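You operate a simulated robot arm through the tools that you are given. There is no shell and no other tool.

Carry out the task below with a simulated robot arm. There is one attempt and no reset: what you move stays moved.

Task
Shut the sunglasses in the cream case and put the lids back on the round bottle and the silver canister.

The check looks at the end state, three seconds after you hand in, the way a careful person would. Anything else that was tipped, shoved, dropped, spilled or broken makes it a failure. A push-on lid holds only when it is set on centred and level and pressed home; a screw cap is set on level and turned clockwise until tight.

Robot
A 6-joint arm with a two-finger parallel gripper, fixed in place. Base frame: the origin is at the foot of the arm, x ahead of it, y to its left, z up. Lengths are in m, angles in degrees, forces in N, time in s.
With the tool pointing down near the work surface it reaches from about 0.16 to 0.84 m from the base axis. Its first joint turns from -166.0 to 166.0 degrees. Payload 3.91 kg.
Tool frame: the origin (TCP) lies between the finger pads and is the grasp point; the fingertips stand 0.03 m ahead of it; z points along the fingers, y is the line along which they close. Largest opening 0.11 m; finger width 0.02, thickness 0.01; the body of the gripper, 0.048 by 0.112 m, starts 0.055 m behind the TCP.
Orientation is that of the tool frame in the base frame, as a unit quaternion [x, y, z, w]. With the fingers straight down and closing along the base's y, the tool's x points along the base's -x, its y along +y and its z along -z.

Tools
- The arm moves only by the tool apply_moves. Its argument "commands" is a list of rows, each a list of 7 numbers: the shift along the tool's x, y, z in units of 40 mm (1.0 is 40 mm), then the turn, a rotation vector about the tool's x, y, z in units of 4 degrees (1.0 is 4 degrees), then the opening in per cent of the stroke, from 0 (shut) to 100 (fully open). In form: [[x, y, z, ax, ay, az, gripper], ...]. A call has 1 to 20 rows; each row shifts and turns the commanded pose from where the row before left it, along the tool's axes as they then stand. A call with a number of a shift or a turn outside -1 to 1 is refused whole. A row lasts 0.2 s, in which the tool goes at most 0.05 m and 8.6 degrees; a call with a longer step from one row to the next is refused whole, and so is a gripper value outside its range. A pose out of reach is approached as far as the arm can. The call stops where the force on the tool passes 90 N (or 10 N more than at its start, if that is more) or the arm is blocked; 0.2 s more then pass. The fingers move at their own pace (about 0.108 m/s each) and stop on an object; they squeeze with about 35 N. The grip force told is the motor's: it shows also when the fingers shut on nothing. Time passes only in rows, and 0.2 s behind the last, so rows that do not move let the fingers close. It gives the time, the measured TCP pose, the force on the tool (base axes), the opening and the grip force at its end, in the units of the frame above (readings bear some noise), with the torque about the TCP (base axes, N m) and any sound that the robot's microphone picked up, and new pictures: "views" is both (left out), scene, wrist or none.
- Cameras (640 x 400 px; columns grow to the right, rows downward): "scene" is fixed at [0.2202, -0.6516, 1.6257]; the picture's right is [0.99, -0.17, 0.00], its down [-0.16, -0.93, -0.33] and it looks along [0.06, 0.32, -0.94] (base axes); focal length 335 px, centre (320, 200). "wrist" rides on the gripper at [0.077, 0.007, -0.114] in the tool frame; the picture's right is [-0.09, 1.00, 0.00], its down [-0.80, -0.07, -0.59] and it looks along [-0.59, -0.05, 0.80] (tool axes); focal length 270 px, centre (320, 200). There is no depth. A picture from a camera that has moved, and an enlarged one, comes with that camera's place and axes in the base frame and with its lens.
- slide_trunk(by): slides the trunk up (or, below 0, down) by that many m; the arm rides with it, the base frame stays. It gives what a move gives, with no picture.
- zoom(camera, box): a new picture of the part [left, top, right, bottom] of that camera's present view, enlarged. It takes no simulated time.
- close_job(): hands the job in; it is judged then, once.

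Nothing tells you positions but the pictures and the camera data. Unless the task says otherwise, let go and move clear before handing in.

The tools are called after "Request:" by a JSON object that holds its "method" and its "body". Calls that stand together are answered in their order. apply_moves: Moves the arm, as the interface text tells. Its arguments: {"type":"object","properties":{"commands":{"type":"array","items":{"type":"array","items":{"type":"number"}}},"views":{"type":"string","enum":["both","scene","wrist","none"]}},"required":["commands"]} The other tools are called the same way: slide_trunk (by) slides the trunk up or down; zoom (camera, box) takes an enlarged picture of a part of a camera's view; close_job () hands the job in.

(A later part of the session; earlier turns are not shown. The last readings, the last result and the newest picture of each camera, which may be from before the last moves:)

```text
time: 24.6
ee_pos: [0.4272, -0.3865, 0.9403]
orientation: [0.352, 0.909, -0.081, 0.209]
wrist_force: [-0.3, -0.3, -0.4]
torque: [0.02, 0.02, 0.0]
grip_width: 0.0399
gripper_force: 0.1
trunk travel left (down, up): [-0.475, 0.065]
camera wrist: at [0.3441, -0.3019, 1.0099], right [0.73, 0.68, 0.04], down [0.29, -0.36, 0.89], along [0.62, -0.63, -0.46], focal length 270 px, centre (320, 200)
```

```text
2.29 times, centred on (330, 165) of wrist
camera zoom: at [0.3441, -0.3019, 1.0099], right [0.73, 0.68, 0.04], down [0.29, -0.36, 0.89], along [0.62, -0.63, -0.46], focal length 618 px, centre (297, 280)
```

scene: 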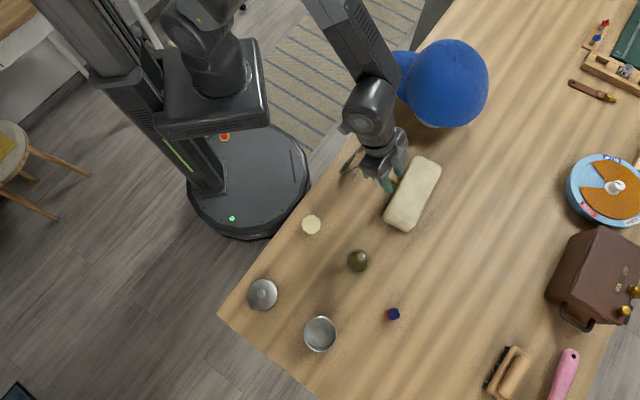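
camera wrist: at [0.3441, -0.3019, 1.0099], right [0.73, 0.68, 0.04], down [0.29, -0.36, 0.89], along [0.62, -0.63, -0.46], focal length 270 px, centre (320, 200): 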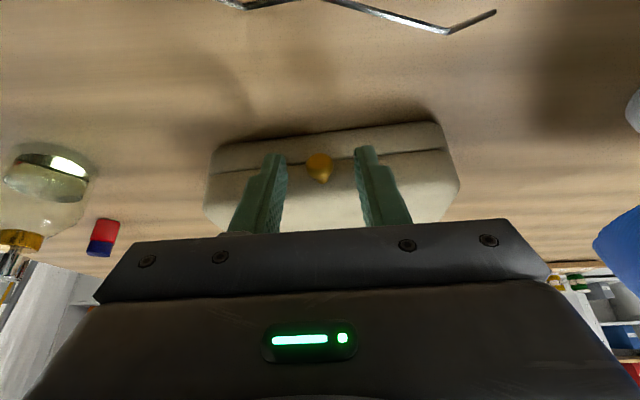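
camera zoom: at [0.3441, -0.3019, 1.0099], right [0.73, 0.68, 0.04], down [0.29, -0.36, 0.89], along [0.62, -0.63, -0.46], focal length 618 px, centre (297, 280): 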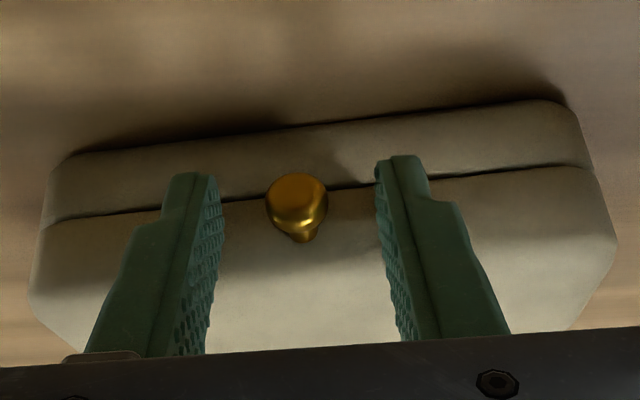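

Fingers straddle the knob. I'll close and turn the tool together with the lid about the hinge.

Request:
{"method": "apply_moves", "body": {"commands": [[0, 0, 0, 0, 0, 0, 0], [0, 0, 0, 0, 0, 0, 0], [0, 0, 0, 0, 0, 0, 0], [-0.126, 0.002, -0.117, 0, 1, 0, 0], [-0.126, 0.002, -0.117, 0, 1, 0, 0], [-0.126, 0.002, -0.117, 0, 1, 0, 0], [-0.126, 0.003, -0.117, 0, 1, 0, 0]]}}

Request:
{"method": "zoom", "body": {"camera": "wrist", "box": [190, 90, 470, 240]}}

Request:
{"method": "zoom", "body": {"camera": "scene", "box": [320, 110, 460, 240]}}

```text
time: 26.2
ee_pos: [0.4368, -0.3939, 0.9664]
orientation: [0.361, 0.929, -0.031, 0.082]
wrist_force: [2.6, -2.8, 5.4]
torque: [-0.46, -0.45, -0.03]
grip_width: 0.0146
gripper_force: 34.2
trunk travel left (down, up): [-0.475, 0.065]
camera wrist: at [0.3708, -0.3252, 1.0647], right [0.74, 0.68, 0.02], down [0.46, -0.51, 0.72], along [0.5, -0.53, -0.69], focal length 270 px, centre (320, 200)
```

scene: 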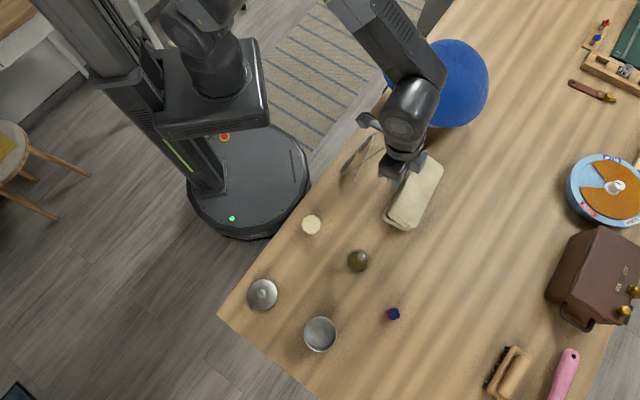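
wrist: 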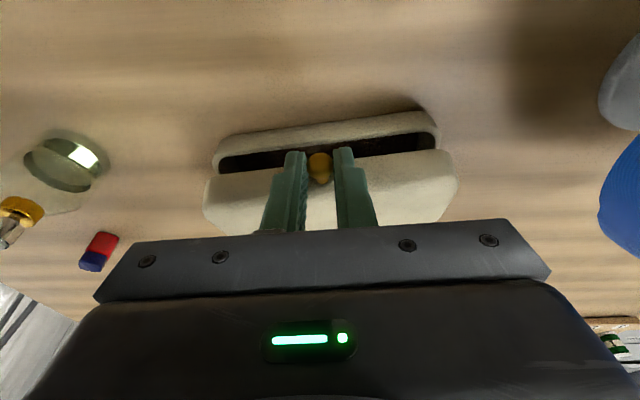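

```text
2.29 times, centred on (330, 165) of wrist
camera zoom: at [0.3708, -0.3252, 1.0647], right [0.74, 0.68, 0.02], down [0.46, -0.51, 0.72], along [0.5, -0.53, -0.69], focal length 618 px, centre (297, 280)
```

zoom: 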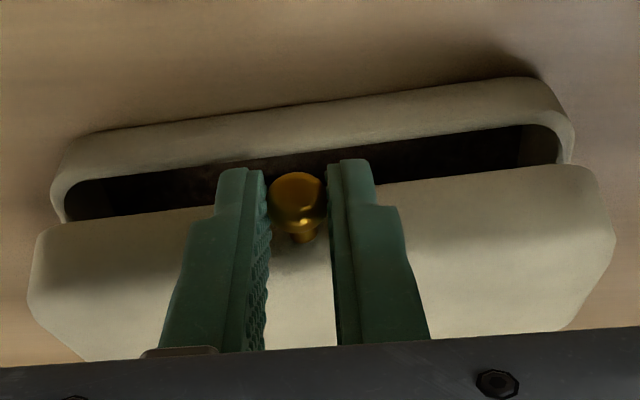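

```text
3.08 times, centred on (390, 175) of scene
camera zoom: at [0.2202, -0.6516, 1.6257], right [0.99, -0.17, 0.0], down [-0.16, -0.93, -0.33], along [0.06, 0.32, -0.94], focal length 1030 px, centre (105, 277)
```

zoom: 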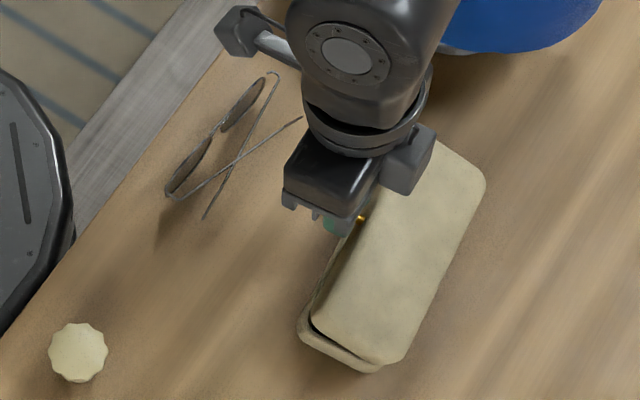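

The lid is opening, about 15° so far. The torque reading says the tool is turning faster than the lid, so I'll back the tool off slightly to relax the twist.

Request:
{"method": "apply_moves", "body": {"commands": [[0.0175, 0, 0, 0, -0.5, 0, 0], [0, 0, 0, 0, 0, 0, 0]], "views": "none"}}

```text
time: 26.8
ee_pos: [0.4366, -0.3935, 0.9634]
orientation: [0.36, 0.927, -0.038, 0.096]
wrist_force: [-0.9, 1.0, -0.5]
torque: [0.16, 0.14, 0.01]
grip_width: 0.0148
gripper_force: 34.6
trunk travel left (down, up): [-0.475, 0.065]
```

Request:
{"method": "apply_moves", "body": {"commands": [[-0.136, 0.003, -0.1253, 0, 1, 0, 0], [-0.136, 0.003, -0.1253, 0, 1, 0, 0], [-0.136, 0.004, -0.1253, 0, 1, 0, 0], [-0.136, 0.004, -0.1253, 0, 1, 0, 0], [0, 0, 0, 0, 0, 0, 0]], "views": "both"}}

```text
time: 28.0
ee_pos: [0.452, -0.4049, 0.9868]
orientation: [0.36, 0.932, 0.012, -0.033]
wrist_force: [-0.4, 1.4, 0.9]
torque: [0.01, 0.11, -0.04]
grip_width: 0.0148
gripper_force: 35.4
trunk travel left (down, up): [-0.475, 0.065]
camera wrist: at [0.4059, -0.3547, 1.1069], right [0.74, 0.68, -0.01], down [0.57, -0.62, 0.54], along [0.36, -0.4, -0.84], focal length 270 px, centre (320, 200)
```

scene: 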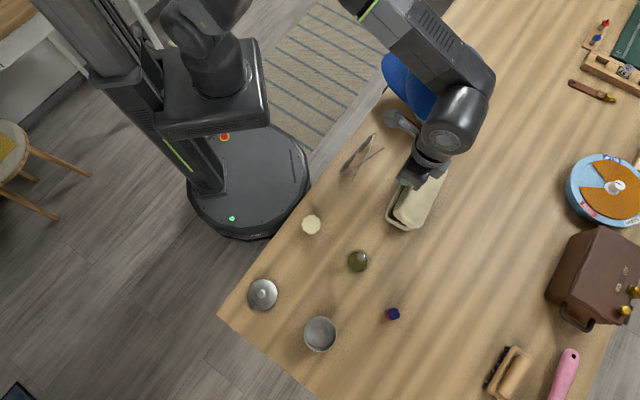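
wrist: 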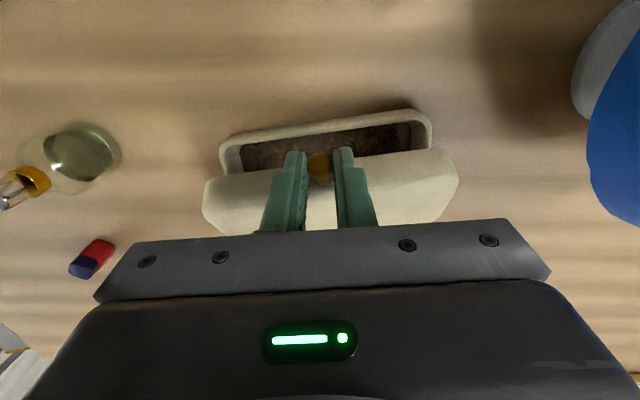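

Opening smoothly with low force; the lid is at about 30°. I'll continue.

Request:
{"method": "apply_moves", "body": {"commands": [[-0.136, 0.005, -0.1253, 0, 1, 0, 0], [-0.136, 0.005, -0.1253, 0, 1, 0, 0], [-0.136, 0.005, -0.1253, 0, 1, 0, 0], [-0.136, 0.005, -0.1253, 0, 1, 0, 0], [-0.136, 0.005, -0.1253, 0, 1, 0, 0], [0, 0, 0, 0, 0, 0, 0]], "views": "both"}}

```text
time: 29.4
ee_pos: [0.4752, -0.4249, 1.0052]
orientation: [0.353, 0.912, 0.074, -0.195]
wrist_force: [-1.1, 0.5, -2.0]
torque: [0.05, 0.09, -0.03]
grip_width: 0.015
gripper_force: 35.3
trunk travel left (down, up): [-0.475, 0.065]
camera wrist: at [0.4626, -0.4056, 1.1418], right [0.73, 0.68, -0.04], down [0.67, -0.71, 0.22], along [0.12, -0.18, -0.98], focal length 270 px, centre (320, 200)
```

scene: 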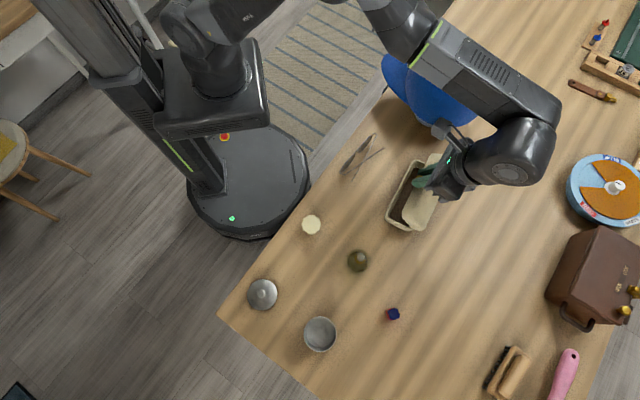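
wrist: 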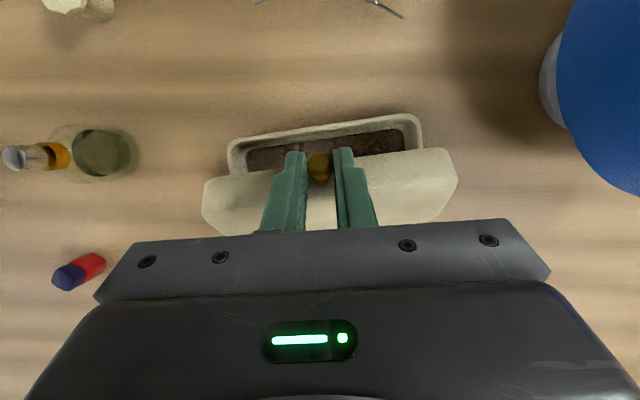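

Request:
{"method": "apply_moves", "body": {"commands": [[-0.136, 0.005, -0.1253, 0, 1, 0, 0], [-0.136, 0.005, -0.1253, 0, 1, 0, 0], [-0.136, 0.005, -0.1253, 0, 1, 0, 0], [-0.136, 0.005, -0.1253, 0, 1, 0, 0], [0, 0, 0, 0, 0, 0, 0]], "views": "both"}}

```text
time: 30.6
ee_pos: [0.4614, -0.4142, 0.9864]
orientation: [0.34, 0.877, 0.122, -0.316]
wrist_force: [-9.1, -3.7, 20.9]
torque: [-0.47, -0.34, 0.09]
grip_width: 0.0151
gripper_force: 35.0
out of reach, approached as far as the arm can: row 3, 4
trunk travel left (down, up): [-0.475, 0.065]
camera wrist: at [0.4762, -0.4196, 1.1248], right [0.72, 0.69, -0.06], down [0.69, -0.72, -0.05], along [-0.08, 0.0, -1.0], focal length 270 px, centre (320, 200)
```

scene: 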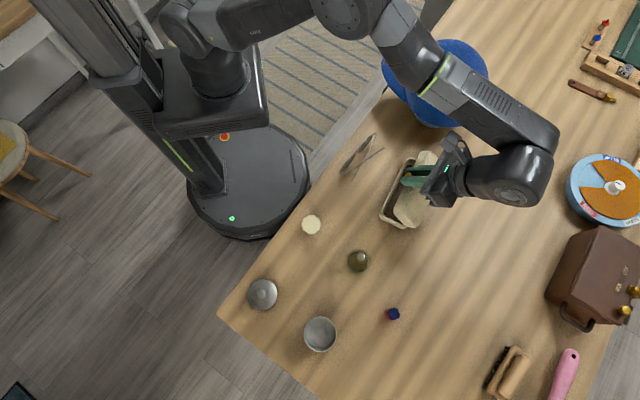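
wrist: 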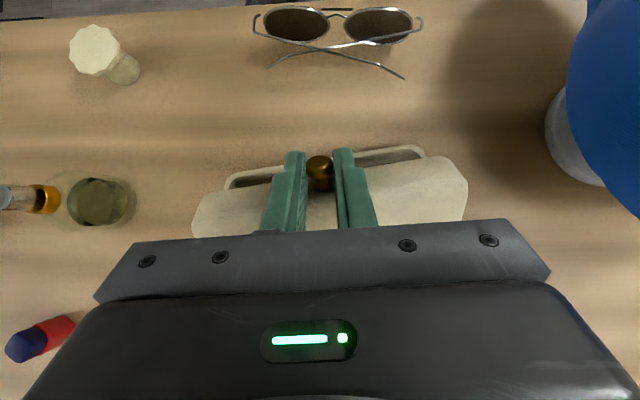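

Leaning back further is out of reach and the arm sagged. I'll go back to the last good pose (24° lean-back, lid at about 50°).

Request:
{"method": "apply_moves", "body": {"commands": [[-0.005, 0, -0.157, 0, -0.97, 0, 0], [-0.02, 0, -0.157, 0, -0.97, 0, 0], [-0.04, 0, -0.157, 0, -0.97, 0, 0], [-0.055, 0, -0.157, 0, -0.97, 0, 0], [0, 0, 0, 0, 0, 0, 0]], "views": "both"}}

```text
time: 31.8
ee_pos: [0.4787, -0.4272, 1.0041]
orientation: [0.352, 0.912, 0.076, -0.197]
wrist_force: [-0.7, 0.5, -2.6]
torque: [0.15, 0.0, 0.01]
grip_width: 0.015
gripper_force: 35.8
trunk travel left (down, up): [-0.475, 0.065]
camera wrist: at [0.4663, -0.4078, 1.1398], right [0.73, 0.68, -0.04], down [0.67, -0.71, 0.21], along [0.12, -0.18, -0.98], focal length 270 px, centre (320, 200)
```

scene: 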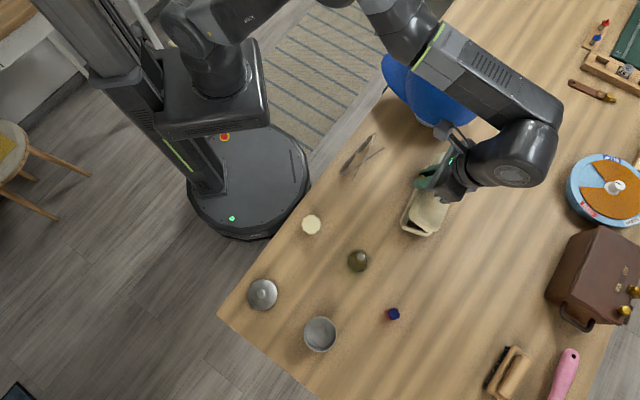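
wrist: 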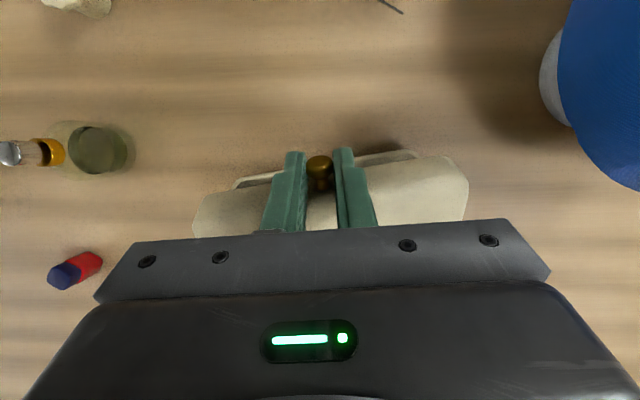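

Request:
{"method": "zoom", "body": {"camera": "scene", "box": [360, 120, 500, 250]}}

Request:
{"method": "zoom", "body": {"camera": "wrist", "box": [170, 120, 490, 240]}}

```text
3.08 times, centred on (430, 185) of scene
camera zoom: at [0.2202, -0.6516, 1.6257], right [0.99, -0.17, 0.0], down [-0.16, -0.93, -0.33], along [0.06, 0.32, -0.94], focal length 1030 px, centre (-18, 246)
```

zoom: 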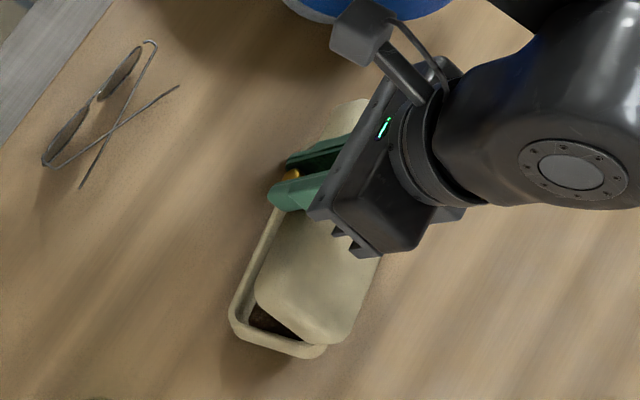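

```text
2.00 times, centred on (330, 180) of wrist
camera zoom: at [0.4663, -0.4078, 1.1398], right [0.73, 0.68, -0.04], down [0.67, -0.71, 0.21], along [0.12, -0.18, -0.98], focal length 541 px, centre (300, 240)
```

zoom: 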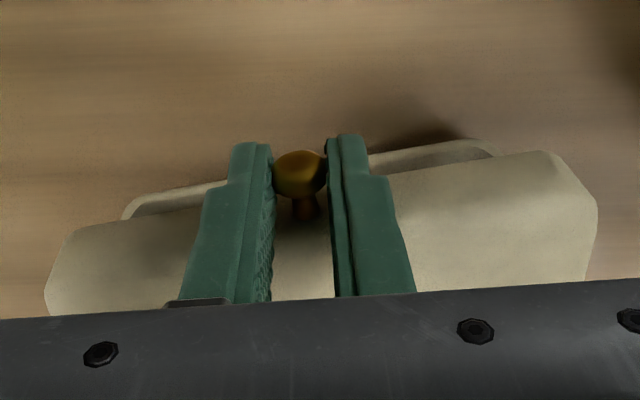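

Request:
{"method": "zoom", "body": {"camera": "scene", "box": [395, 180, 455, 245]}}

Request:
{"method": "zoom", "body": {"camera": "scene", "box": [395, 130, 455, 190]}}

```text
6.15 times, centred on (425, 212) of scene
camera zoom: at [0.2202, -0.6516, 1.6257], right [0.99, -0.17, 0.0], down [-0.16, -0.93, -0.33], along [0.06, 0.32, -0.94], focal length 2060 px, centre (-326, 123)
```

zoom: 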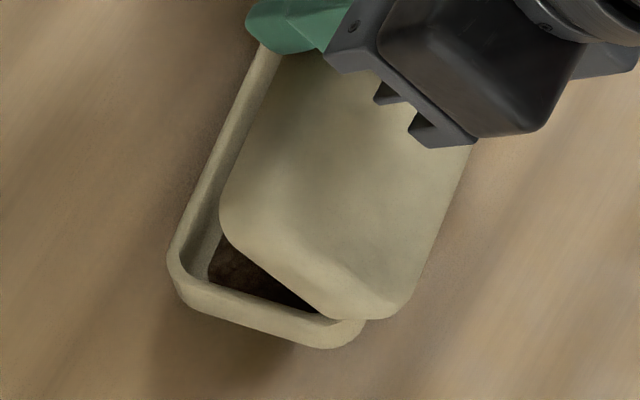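

```text
6.67 times, centred on (425, 160) of scene
camera zoom: at [0.2202, -0.6516, 1.6257], right [0.99, -0.17, 0.0], down [-0.16, -0.93, -0.33], along [0.06, 0.32, -0.94], focal length 2232 px, centre (-380, 467)
```

zoom: 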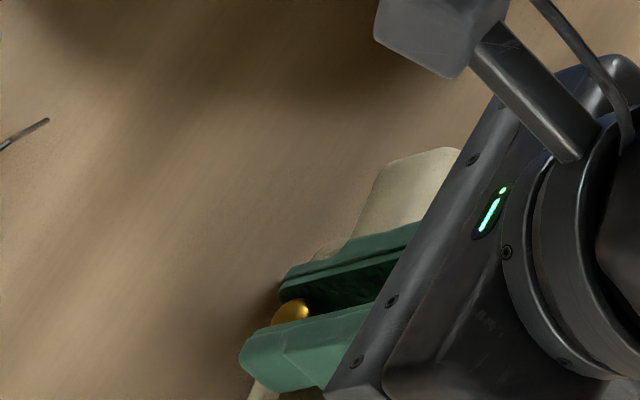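

The case's back edge seems lifted off the table, hanging from the knob. I'll lower the tool gently to set it flat again.

Request:
{"method": "apply_moves", "body": {"commands": [[-0.0514, 0, 0.114, 0, 0, 0, 0], [-0.0514, 0, 0.114, 0, 0, 0, 0], [-0.0514, 0, 0.114, 0, 0, 0, 0], [-0.0514, 0, 0.114, 0, 0, 0, 0], [0, 0, 0, 0, 0, 0, 0]], "views": "both"}}

Request:
{"method": "zoom", "body": {"camera": "scene", "box": [360, 120, 500, 250]}}

```text
time: 33.0
ee_pos: [0.4758, -0.4274, 0.9831]
orientation: [0.353, 0.911, 0.077, -0.198]
wrist_force: [0.6, 0.5, -2.3]
torque: [0.1, -0.03, 0.0]
grip_width: 0.0146
gripper_force: 35.2
trunk travel left (down, up): [-0.475, 0.065]
camera wrist: at [0.4653, -0.4084, 1.1196], right [0.73, 0.68, -0.04], down [0.67, -0.71, 0.21], along [0.12, -0.18, -0.98], focal length 270 px, centre (320, 200)
```

scene: 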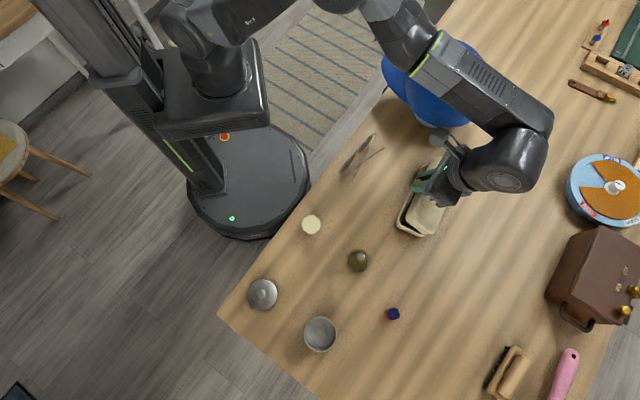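
wrist: 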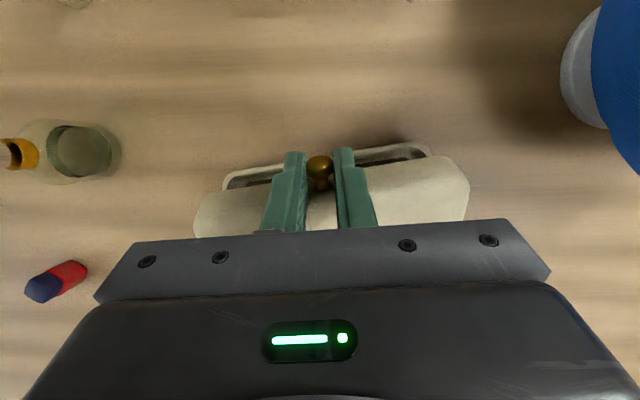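

```text
3.08 times, centred on (430, 185) of scene
camera zoom: at [0.2202, -0.6516, 1.6257], right [0.99, -0.17, 0.0], down [-0.16, -0.93, -0.33], along [0.06, 0.32, -0.94], focal length 1030 px, centre (-18, 246)
```

zoom: 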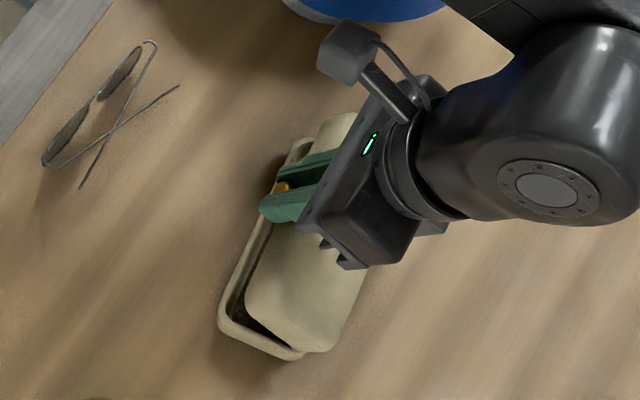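

Request:
{"method": "apply_moves", "body": {"commands": [[-0.0514, 0, 0.114, 0, 0, 0, 0], [-0.0514, 0, 0.114, 0, 0, 0, 0], [0, 0, 0, 0, 0, 0, 0]], "views": "both"}}

Request:
{"method": "zoom", "body": {"camera": "scene", "box": [360, 120, 500, 250]}}

Request:
{"method": "zoom", "body": {"camera": "wrist", "box": [170, 120, 490, 240]}}

```text
time: 33.8
ee_pos: [0.4764, -0.428, 0.975]
orientation: [0.353, 0.911, 0.076, -0.197]
wrist_force: [-0.9, -1.0, 6.7]
torque: [-0.3, -0.3, -0.02]
grip_width: 0.0148
gripper_force: 35.2
trunk travel left (down, up): [-0.475, 0.065]
camera wrist: at [0.4651, -0.4079, 1.1107], right [0.73, 0.68, -0.04], down [0.67, -0.71, 0.21], along [0.12, -0.18, -0.98], focal length 270 px, centre (320, 200)
```

scene: 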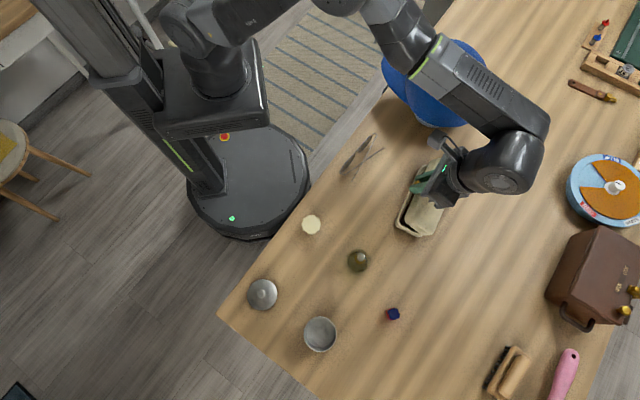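
wrist: 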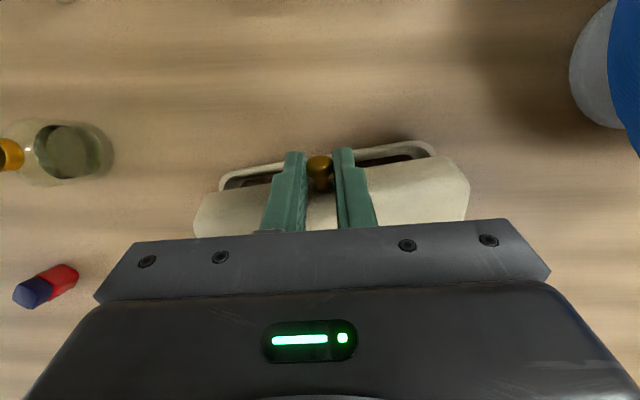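

```text
3.08 times, centred on (430, 185) of scene
camera zoom: at [0.2202, -0.6516, 1.6257], right [0.99, -0.17, 0.0], down [-0.16, -0.93, -0.33], along [0.06, 0.32, -0.94], focal length 1030 px, centre (-18, 246)
```

zoom: 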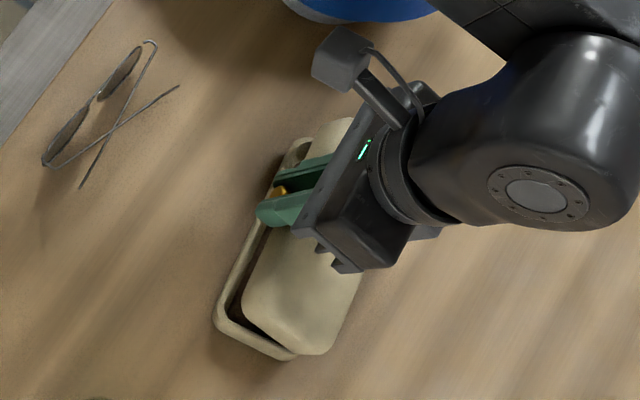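

```text
2.00 times, centred on (330, 180) of wrist
camera zoom: at [0.4651, -0.4079, 1.1107], right [0.73, 0.68, -0.04], down [0.67, -0.71, 0.21], along [0.12, -0.18, -0.98], focal length 541 px, centre (300, 240)
```

zoom: 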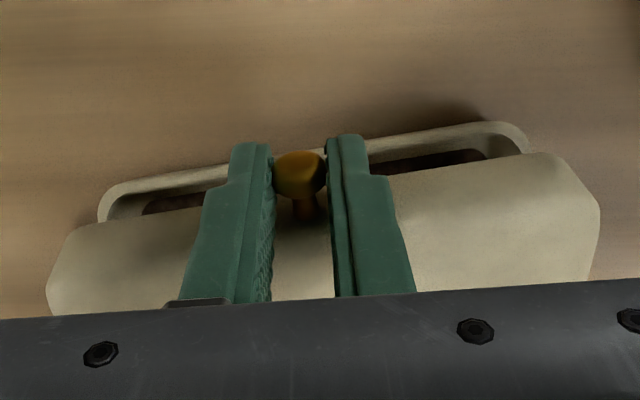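

The case is flat on the table again, shifted back a few cm with the lid at about 23°. I'll test whether a commanded opening close to the ball size gives a lighter squeeze, so the knob can pivot in the fingers.

Request:
{"method": "apply_moves", "body": {"commands": [[0.026, 0, -0.057, 0, 0, 0, 0], [0, 0, 0, 0, 0, 0, 12.5], [0, 0, 0, 0, 0, 0, 12.5]], "views": "none"}}

```text
time: 34.6
ee_pos: [0.4783, -0.4278, 0.9763]
orientation: [0.353, 0.911, 0.076, -0.198]
wrist_force: [-0.7, -0.8, -0.5]
torque: [0.11, 0.08, -0.08]
grip_width: 0.0148
gripper_force: 35.2
trunk travel left (down, up): [-0.475, 0.065]
```

Request:
{"method": "apply_moves", "body": {"commands": [[0, 0, 0, 0, 0, 0, 13.2], [0, 0, 0, 0, 0, 0, 13.2]], "views": "none"}}

Request:
{"method": "apply_moves", "body": {"commands": [[0, 0, 0, 0, 0, 0, 13.4], [0, 0, 0, 0, 0, 0, 13.4]], "views": "none"}}

```text
time: 35.2
ee_pos: [0.4776, -0.4275, 0.9773]
orientation: [0.352, 0.912, 0.076, -0.198]
wrist_force: [0.0, 0.8, 0.0]
torque: [0.0, 0.01, -0.04]
grip_width: 0.0152
gripper_force: 20.0
trunk travel left (down, up): [-0.475, 0.065]
```

```text
time: 35.8
ee_pos: [0.4785, -0.4278, 0.977]
orientation: [0.352, 0.911, 0.077, -0.198]
wrist_force: [1.5, -0.1, -0.7]
torque: [-0.05, -0.05, -0.02]
grip_width: 0.0158
gripper_force: 9.5
trunk travel left (down, up): [-0.475, 0.065]
```

A lighter squeeze works: about 9.5 N at 13.4 %. I'll check that the knob is still held.

Request:
{"method": "zoom", "body": {"camera": "wrist", "box": [170, 120, 490, 240]}}

Request:
{"method": "zoom", "body": {"camera": "scene", "box": [360, 120, 500, 250]}}

```text
2.00 times, centred on (330, 180) of wrist
camera zoom: at [0.4661, -0.4079, 1.1127], right [0.73, 0.68, -0.04], down [0.67, -0.71, 0.21], along [0.12, -0.18, -0.98], focal length 541 px, centre (300, 240)
```

zoom: 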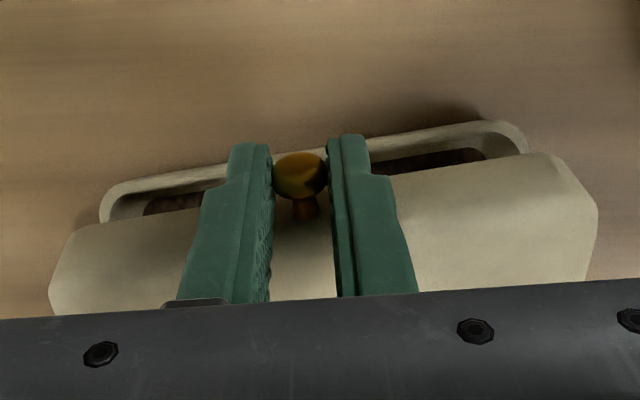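

```text
3.08 times, centred on (430, 185) of scene
camera zoom: at [0.2202, -0.6516, 1.6257], right [0.99, -0.17, 0.0], down [-0.16, -0.93, -0.33], along [0.06, 0.32, -0.94], focal length 1030 px, centre (-18, 246)
```

zoom: 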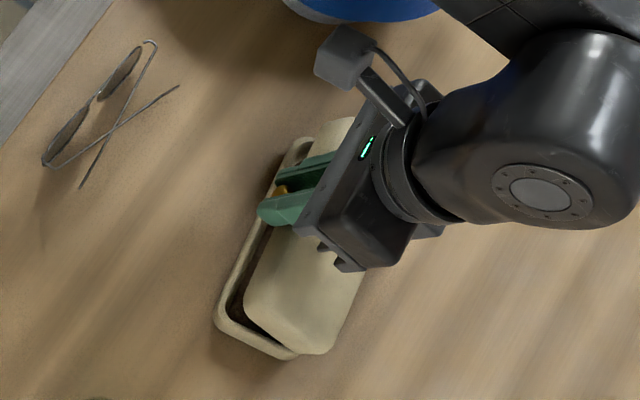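

The knob is still held at about 10 N with almost no force. I'll now follow the arc with this light squeeze, bringing the tool upright as the lid rises.

Request:
{"method": "apply_moves", "body": {"commands": [[-0.046, 0.015, -0.2545, 0, -0.5, 0, 13.35], [-0.08, 0.017, -0.239, 0, -0.5, 0, 13.35], [-0.115, 0.019, -0.227, 0, -0.5, 0, 13.35], [0, 0, 0, 0, 0, 0, 13.35]], "views": "both"}}

Request:
{"method": "zoom", "body": {"camera": "wrist", "box": [170, 120, 490, 240]}}

Request:
{"method": "zoom", "body": {"camera": "scene", "box": [360, 120, 500, 250]}}

```text
time: 36.8
ee_pos: [0.4951, -0.4399, 1.0001]
orientation: [0.356, 0.921, 0.057, -0.149]
wrist_force: [-0.9, 0.1, 0.3]
torque: [0.04, 0.03, 0.0]
grip_width: 0.0156
gripper_force: 1.7
trunk travel left (down, up): [-0.475, 0.065]
camera wrist: at [0.4726, -0.4102, 1.1325], right [0.73, 0.68, -0.03], down [0.65, -0.69, 0.31], along [0.19, -0.25, -0.95], focal length 270 px, centre (320, 200)
```

scene: 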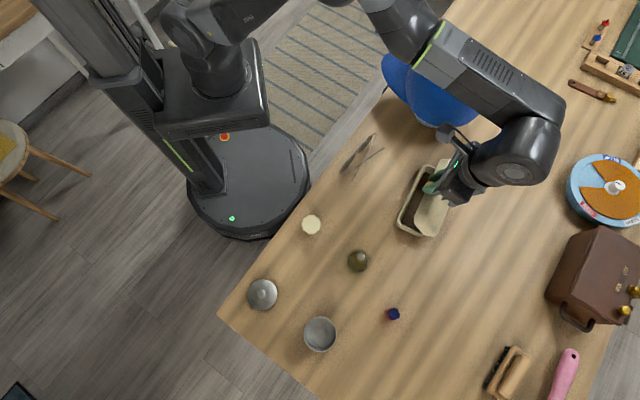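
wrist: 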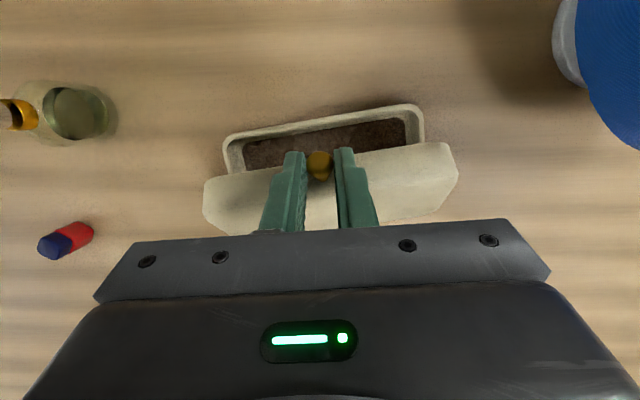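

```text
2.00 times, centred on (330, 180) of wrist
camera zoom: at [0.4726, -0.4102, 1.1325], right [0.73, 0.68, -0.03], down [0.65, -0.69, 0.31], along [0.19, -0.25, -0.95], focal length 541 px, centre (300, 240)
```

zoom: 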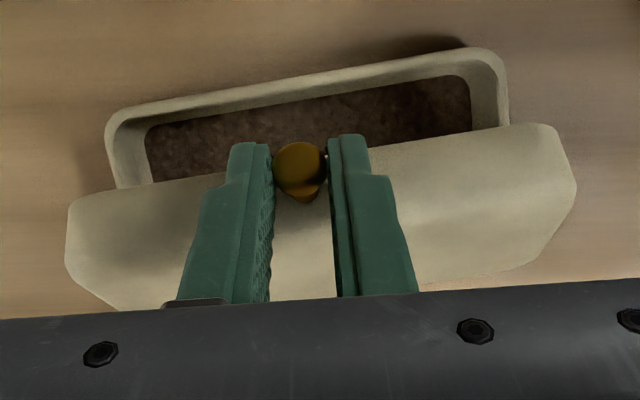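

```text
3.08 times, centred on (430, 185) of scene
camera zoom: at [0.2202, -0.6516, 1.6257], right [0.99, -0.17, 0.0], down [-0.16, -0.93, -0.33], along [0.06, 0.32, -0.94], focal length 1030 px, centre (-18, 246)
```

zoom: 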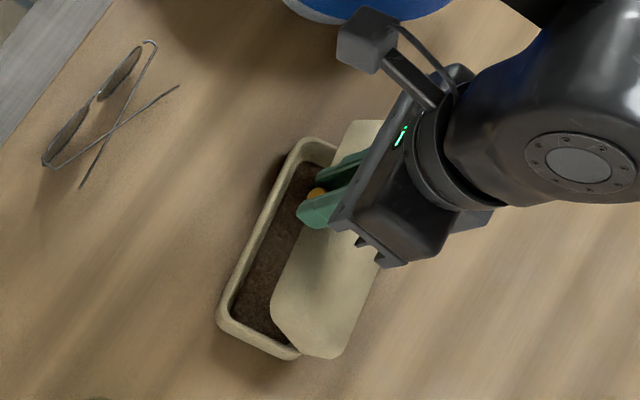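

Excellent: the base stayed put and the lid is at about 44°. The squeeze is getting low, so I'll tighten slightly and continue.

Request:
{"method": "apply_moves", "body": {"commands": [[0, 0, 0, 0, 0, 0, 13.1], [-0.1485, 0.02, -0.2025, 0, -0.5, 0, 13.1], [-0.1745, 0.022, -0.177, 0, -0.5, 0, 13.1], [-0.198, 0.023, -0.144, 0, -0.5, 0, 13.1], [0, 0, 0, 0, 0, 0, 13.1]], "views": "both"}}

Request:
{"method": "zoom", "body": {"camera": "wrist", "box": [170, 120, 490, 240]}}

Request:
{"method": "zoom", "body": {"camera": "scene", "box": [360, 120, 500, 250]}}

```text
time: 38.0
ee_pos: [0.5174, -0.4556, 1.0151]
orientation: [0.358, 0.928, 0.039, -0.101]
wrist_force: [-0.7, -0.8, 1.1]
torque: [-0.04, 0.03, -0.01]
grip_width: 0.0155
gripper_force: 9.5
trunk travel left (down, up): [-0.475, 0.065]
camera wrist: at [0.4834, -0.4168, 1.1424], right [0.73, 0.68, -0.02], down [0.62, -0.67, 0.41], along [0.26, -0.31, -0.91], focal length 270 px, centre (320, 200)
```

scene: 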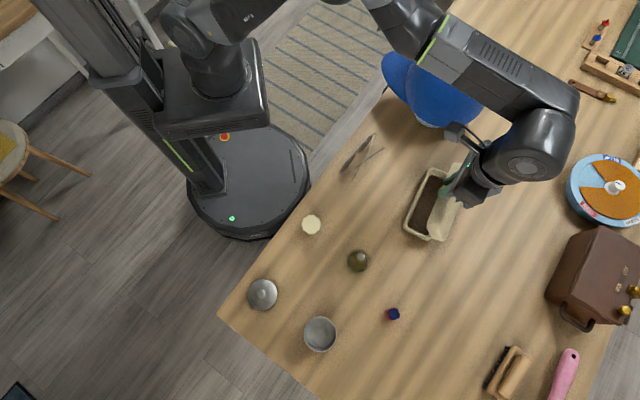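
wrist: 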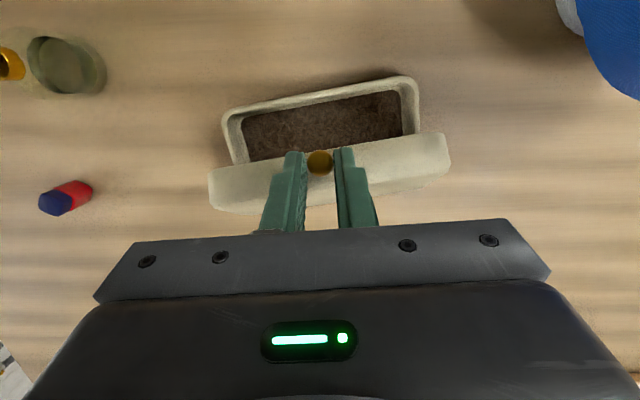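

```text
2.00 times, centred on (330, 180) of wrist
camera zoom: at [0.4834, -0.4168, 1.1424], right [0.73, 0.68, -0.02], down [0.62, -0.67, 0.41], along [0.26, -0.31, -0.91], focal length 541 px, centre (300, 240)
```

zoom: 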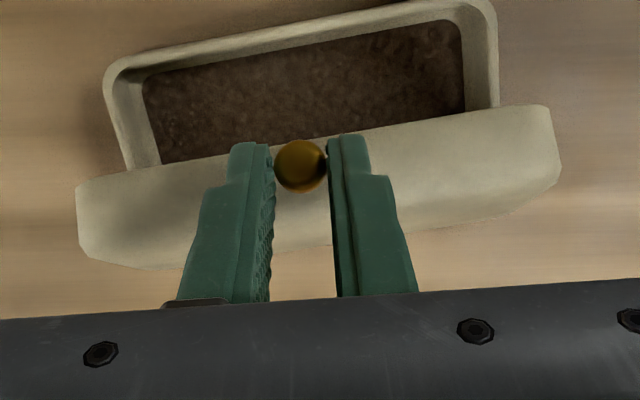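

```text
3.08 times, centred on (430, 185) of scene
camera zoom: at [0.2202, -0.6516, 1.6257], right [0.99, -0.17, 0.0], down [-0.16, -0.93, -0.33], along [0.06, 0.32, -0.94], focal length 1030 px, centre (-18, 246)
```

zoom: 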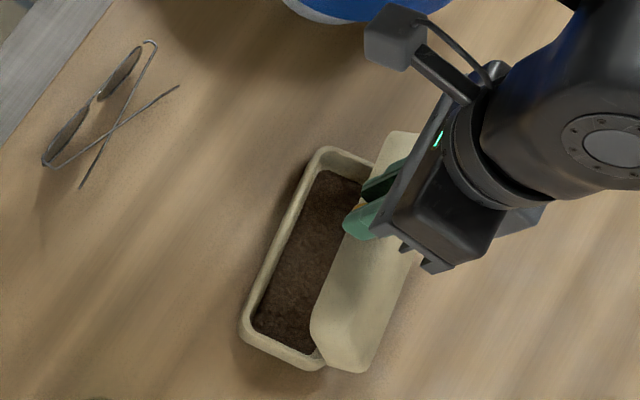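

The lid is at about 52° and the base slid slightly. I'll use a lighter squeeze and a slightly lower arc, so the knob seats deeper in the fingers and the base is pressed down.

Request:
{"method": "apply_moves", "body": {"commands": [[0, 0, 0, 0, 0, 0, 13.25], [-0.188, 0.022, -0.123, 0, -0.5, 0, 13.25], [-0.212, 0.023, -0.09, 0, -0.5, 0, 13.25], [0, 0, 0, 0, 0, 0, 13.25]], "views": "both"}}

Request:
{"method": "zoom", "body": {"camera": "wrist", "box": [170, 120, 490, 240]}}

Request:
{"method": "zoom", "body": {"camera": "scene", "box": [360, 120, 500, 250]}}

```text
time: 39.0
ee_pos: [0.5294, -0.4653, 1.0199]
orientation: [0.359, 0.93, 0.026, -0.069]
wrist_force: [-1.4, -1.2, 0.7]
torque: [-0.02, -0.01, -0.02]
grip_width: 0.0152
gripper_force: 0.4
trunk travel left (down, up): [-0.475, 0.065]
camera wrist: at [0.4906, -0.4207, 1.1436], right [0.74, 0.68, -0.01], down [0.6, -0.65, 0.47], along [0.31, -0.35, -0.88], focal length 270 px, centre (320, 200)
```

scene: 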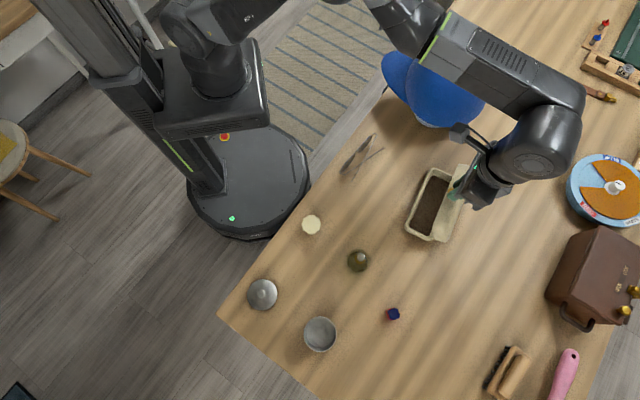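
wrist: 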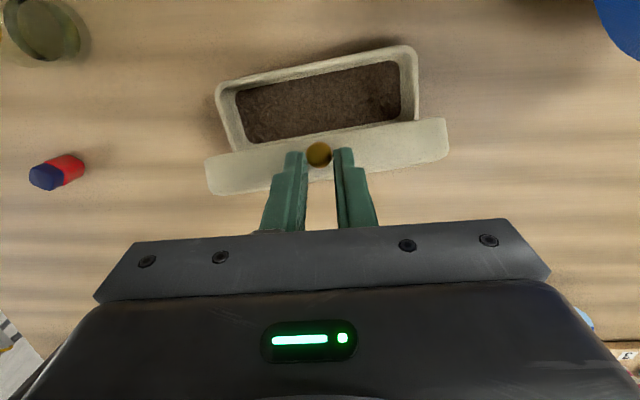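

```text
2.00 times, centred on (330, 180) of wrist
camera zoom: at [0.4906, -0.4207, 1.1436], right [0.74, 0.68, -0.01], down [0.6, -0.65, 0.47], along [0.31, -0.35, -0.88], focal length 541 px, centre (300, 240)
```

zoom: 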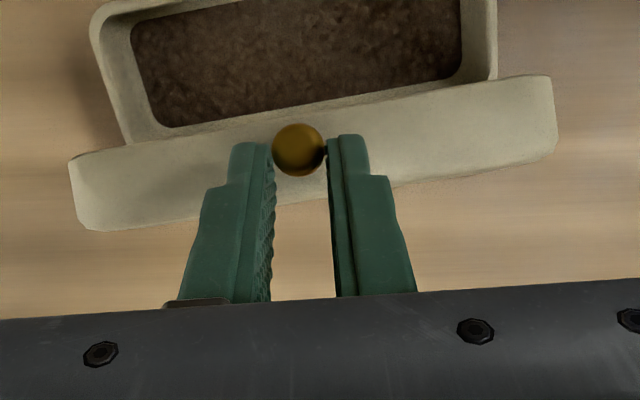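

```text
3.08 times, centred on (430, 185) of scene
camera zoom: at [0.2202, -0.6516, 1.6257], right [0.99, -0.17, 0.0], down [-0.16, -0.93, -0.33], along [0.06, 0.32, -0.94], focal length 1030 px, centre (-18, 246)
```

zoom: 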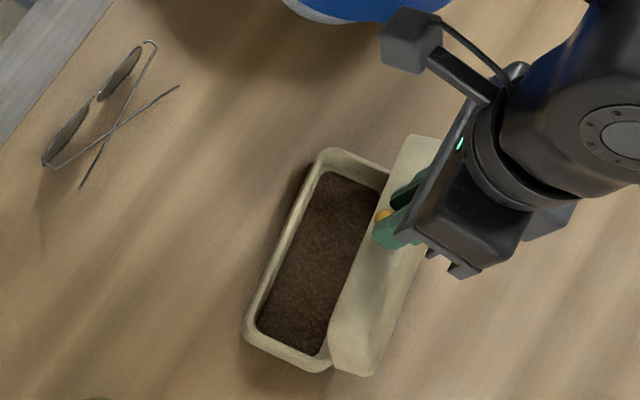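

The squeeze dropped to nearly zero and the knob lags in the fingers, with the lid at about 58–60°. I'll re-tighten moderately and carry the lid past its balance point.

Request:
{"method": "apply_moves", "body": {"commands": [[0, 0, 0, 0, 0, 0, 12.9], [-0.2485, 0.025, -0.0975, 0, 0, 0, 12.95], [-0.272, 0.027, -0.0735, 0, 0, 0, 13.0], [0, 0, 0, 0, 0, 0, 13.0]], "views": "both"}}

Request:
{"method": "zoom", "body": {"camera": "wrist", "box": [170, 120, 490, 240]}}

Request:
{"method": "zoom", "body": {"camera": "scene", "box": [360, 120, 500, 250]}}

```text
time: 40.0
ee_pos: [0.5479, -0.4781, 1.0227]
orientation: [0.361, 0.93, 0.026, -0.069]
wrist_force: [-0.6, 0.5, 0.6]
torque: [0.02, 0.01, 0.05]
grip_width: 0.0145
gripper_force: 0.5
trunk travel left (down, up): [-0.475, 0.065]
camera wrist: at [0.5084, -0.4336, 1.1483], right [0.74, 0.68, -0.01], down [0.6, -0.65, 0.47], along [0.31, -0.35, -0.88], focal length 270 px, centre (320, 200)
```

scene: 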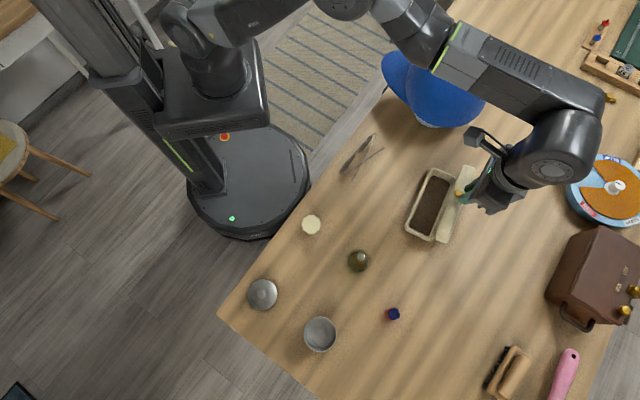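
wrist: 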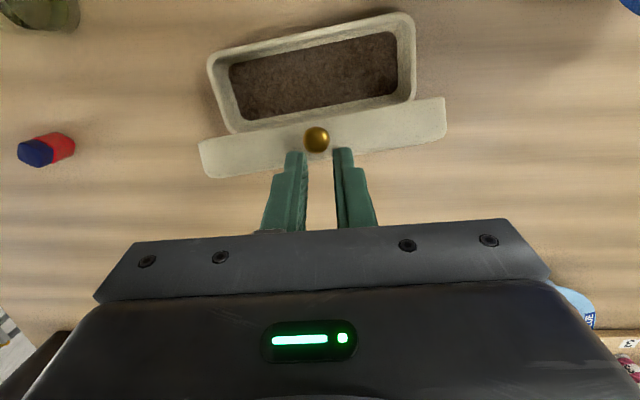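

```text
2.00 times, centred on (330, 180) of wrist
camera zoom: at [0.5084, -0.4336, 1.1483], right [0.74, 0.68, -0.01], down [0.6, -0.65, 0.47], along [0.31, -0.35, -0.88], focal length 541 px, centre (300, 240)
```

zoom: 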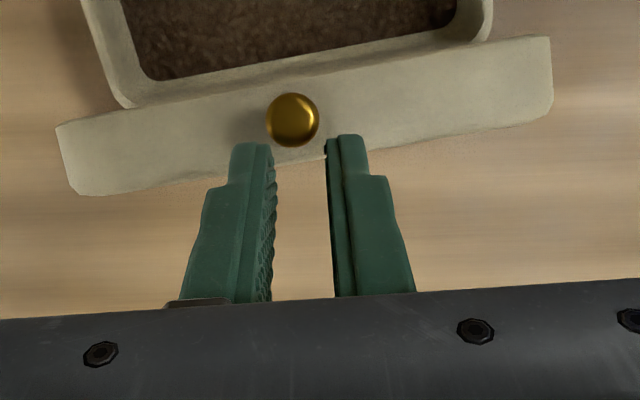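

```text
3.08 times, centred on (430, 185) of scene
camera zoom: at [0.2202, -0.6516, 1.6257], right [0.99, -0.17, 0.0], down [-0.16, -0.93, -0.33], along [0.06, 0.32, -0.94], focal length 1030 px, centre (-18, 246)
```

zoom: 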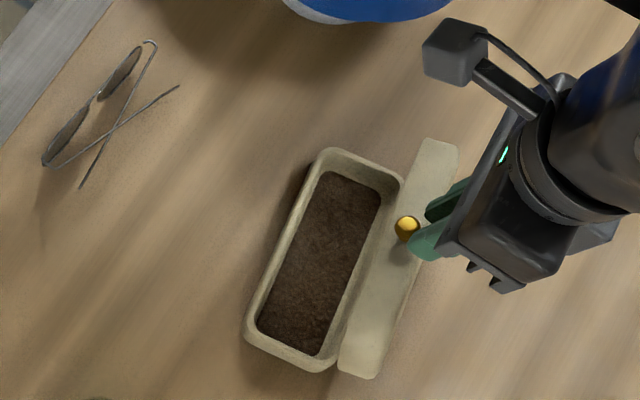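

The knob slipped free, but the lid stays standing at about 68°, near its balance point. I'll lift clear, come down in front of it with closed fingers, and push it over from the inside.

Request:
{"method": "apply_moves", "body": {"commands": [[0.147, 0, -0.99, 0, 0, 0, 13], [0.865, 0, 0.128, 0, -1, 0, 0], [0.872, 0, 0.068, 0, -1, 0, 0], [0, 0, 0.97, 0, -0.1, 0, 0]], "views": "both"}}

Request:
{"method": "zoom", "body": {"camera": "scene", "box": [360, 120, 500, 250]}}

```text
time: 41.0
ee_pos: [0.4934, -0.4302, 1.0258]
orientation: [0.362, 0.932, 0.001, -0.002]
wrist_force: [0.0, 0.4, -0.1]
torque: [0.02, 0.0, 0.0]
grip_width: 0.0003
gripper_force: 35.6
trunk travel left (down, up): [-0.475, 0.065]
camera wrist: at [0.4414, -0.3746, 1.1396], right [0.74, 0.68, 0.0], down [0.54, -0.59, 0.59], along [0.4, -0.44, -0.8], focal length 270 px, centre (320, 200)
```

scene: 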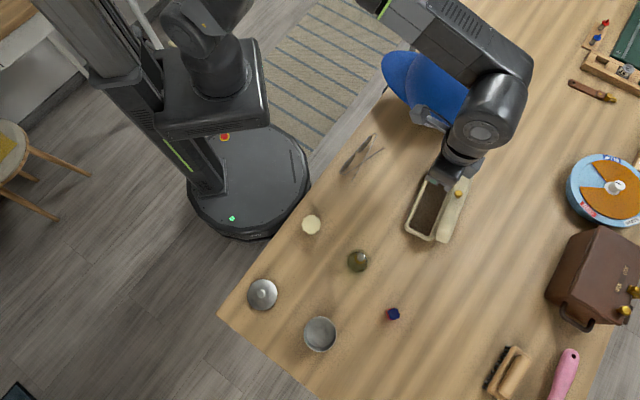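
wrist: 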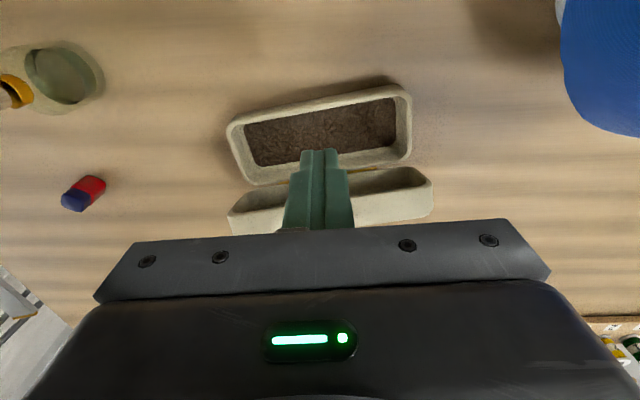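

```text
3.08 times, centred on (430, 185) of scene
camera zoom: at [0.2202, -0.6516, 1.6257], right [0.99, -0.17, 0.0], down [-0.16, -0.93, -0.33], along [0.06, 0.32, -0.94], focal length 1030 px, centre (-18, 246)
```

zoom: 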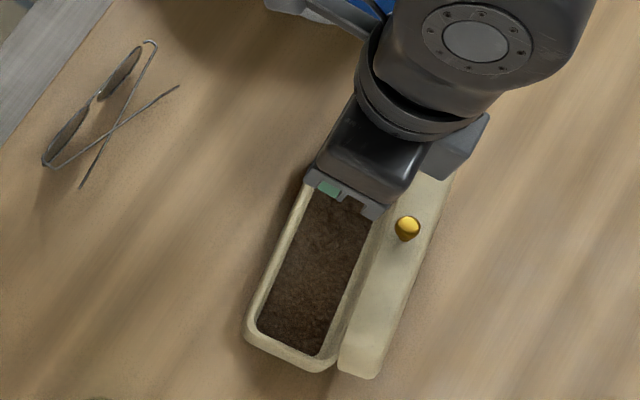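

The lid stays put on its own. I'll lower the closed fingers and push the lid's inner rim gently further open.

Request:
{"method": "apply_moves", "body": {"commands": [[0, 0, 0.875, 0, 0, 0, 0], [-0.5, 0, 0, 0, 0, 0, 0], [-0.4, 0, 0, 0, 0, 0, 0], [-0.25, 0, 0, 0, 0, 0, 0], [-0.25, 0, 0, 0, 0, 0, 0]], "views": "both"}}

Request:
{"method": "zoom", "body": {"camera": "scene", "box": [360, 120, 500, 250]}}

```text
time: 42.2
ee_pos: [0.5354, -0.4674, 0.9898]
orientation: [0.362, 0.932, 0.001, -0.001]
wrist_force: [-0.7, 0.1, 0.2]
torque: [0.01, 0.0, 0.02]
grip_width: 0.0
gripper_force: 35.3
trunk travel left (down, up): [-0.475, 0.065]
camera wrist: at [0.4833, -0.4116, 1.1035], right [0.74, 0.68, 0.0], down [0.54, -0.59, 0.59], along [0.4, -0.44, -0.81], focal length 270 px, centre (320, 200)
```

scene: 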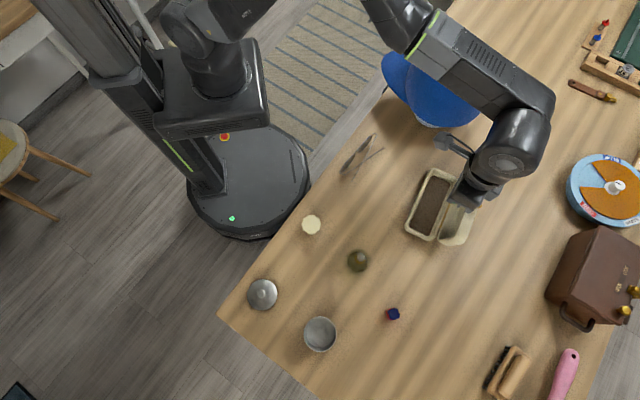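
wrist: 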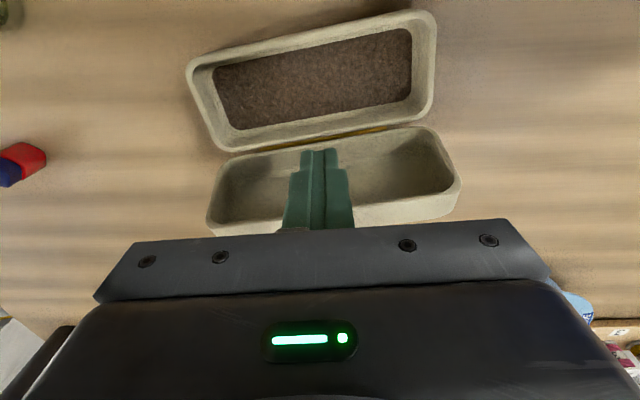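

```text
3.08 times, centred on (430, 185) of scene
camera zoom: at [0.2202, -0.6516, 1.6257], right [0.99, -0.17, 0.0], down [-0.16, -0.93, -0.33], along [0.06, 0.32, -0.94], focal length 1030 px, centre (-18, 246)
```

zoom: 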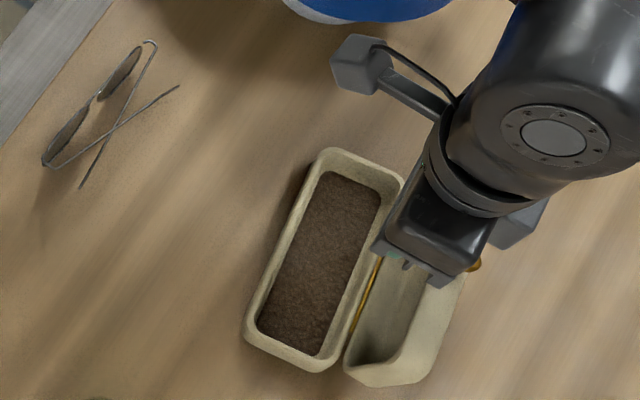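

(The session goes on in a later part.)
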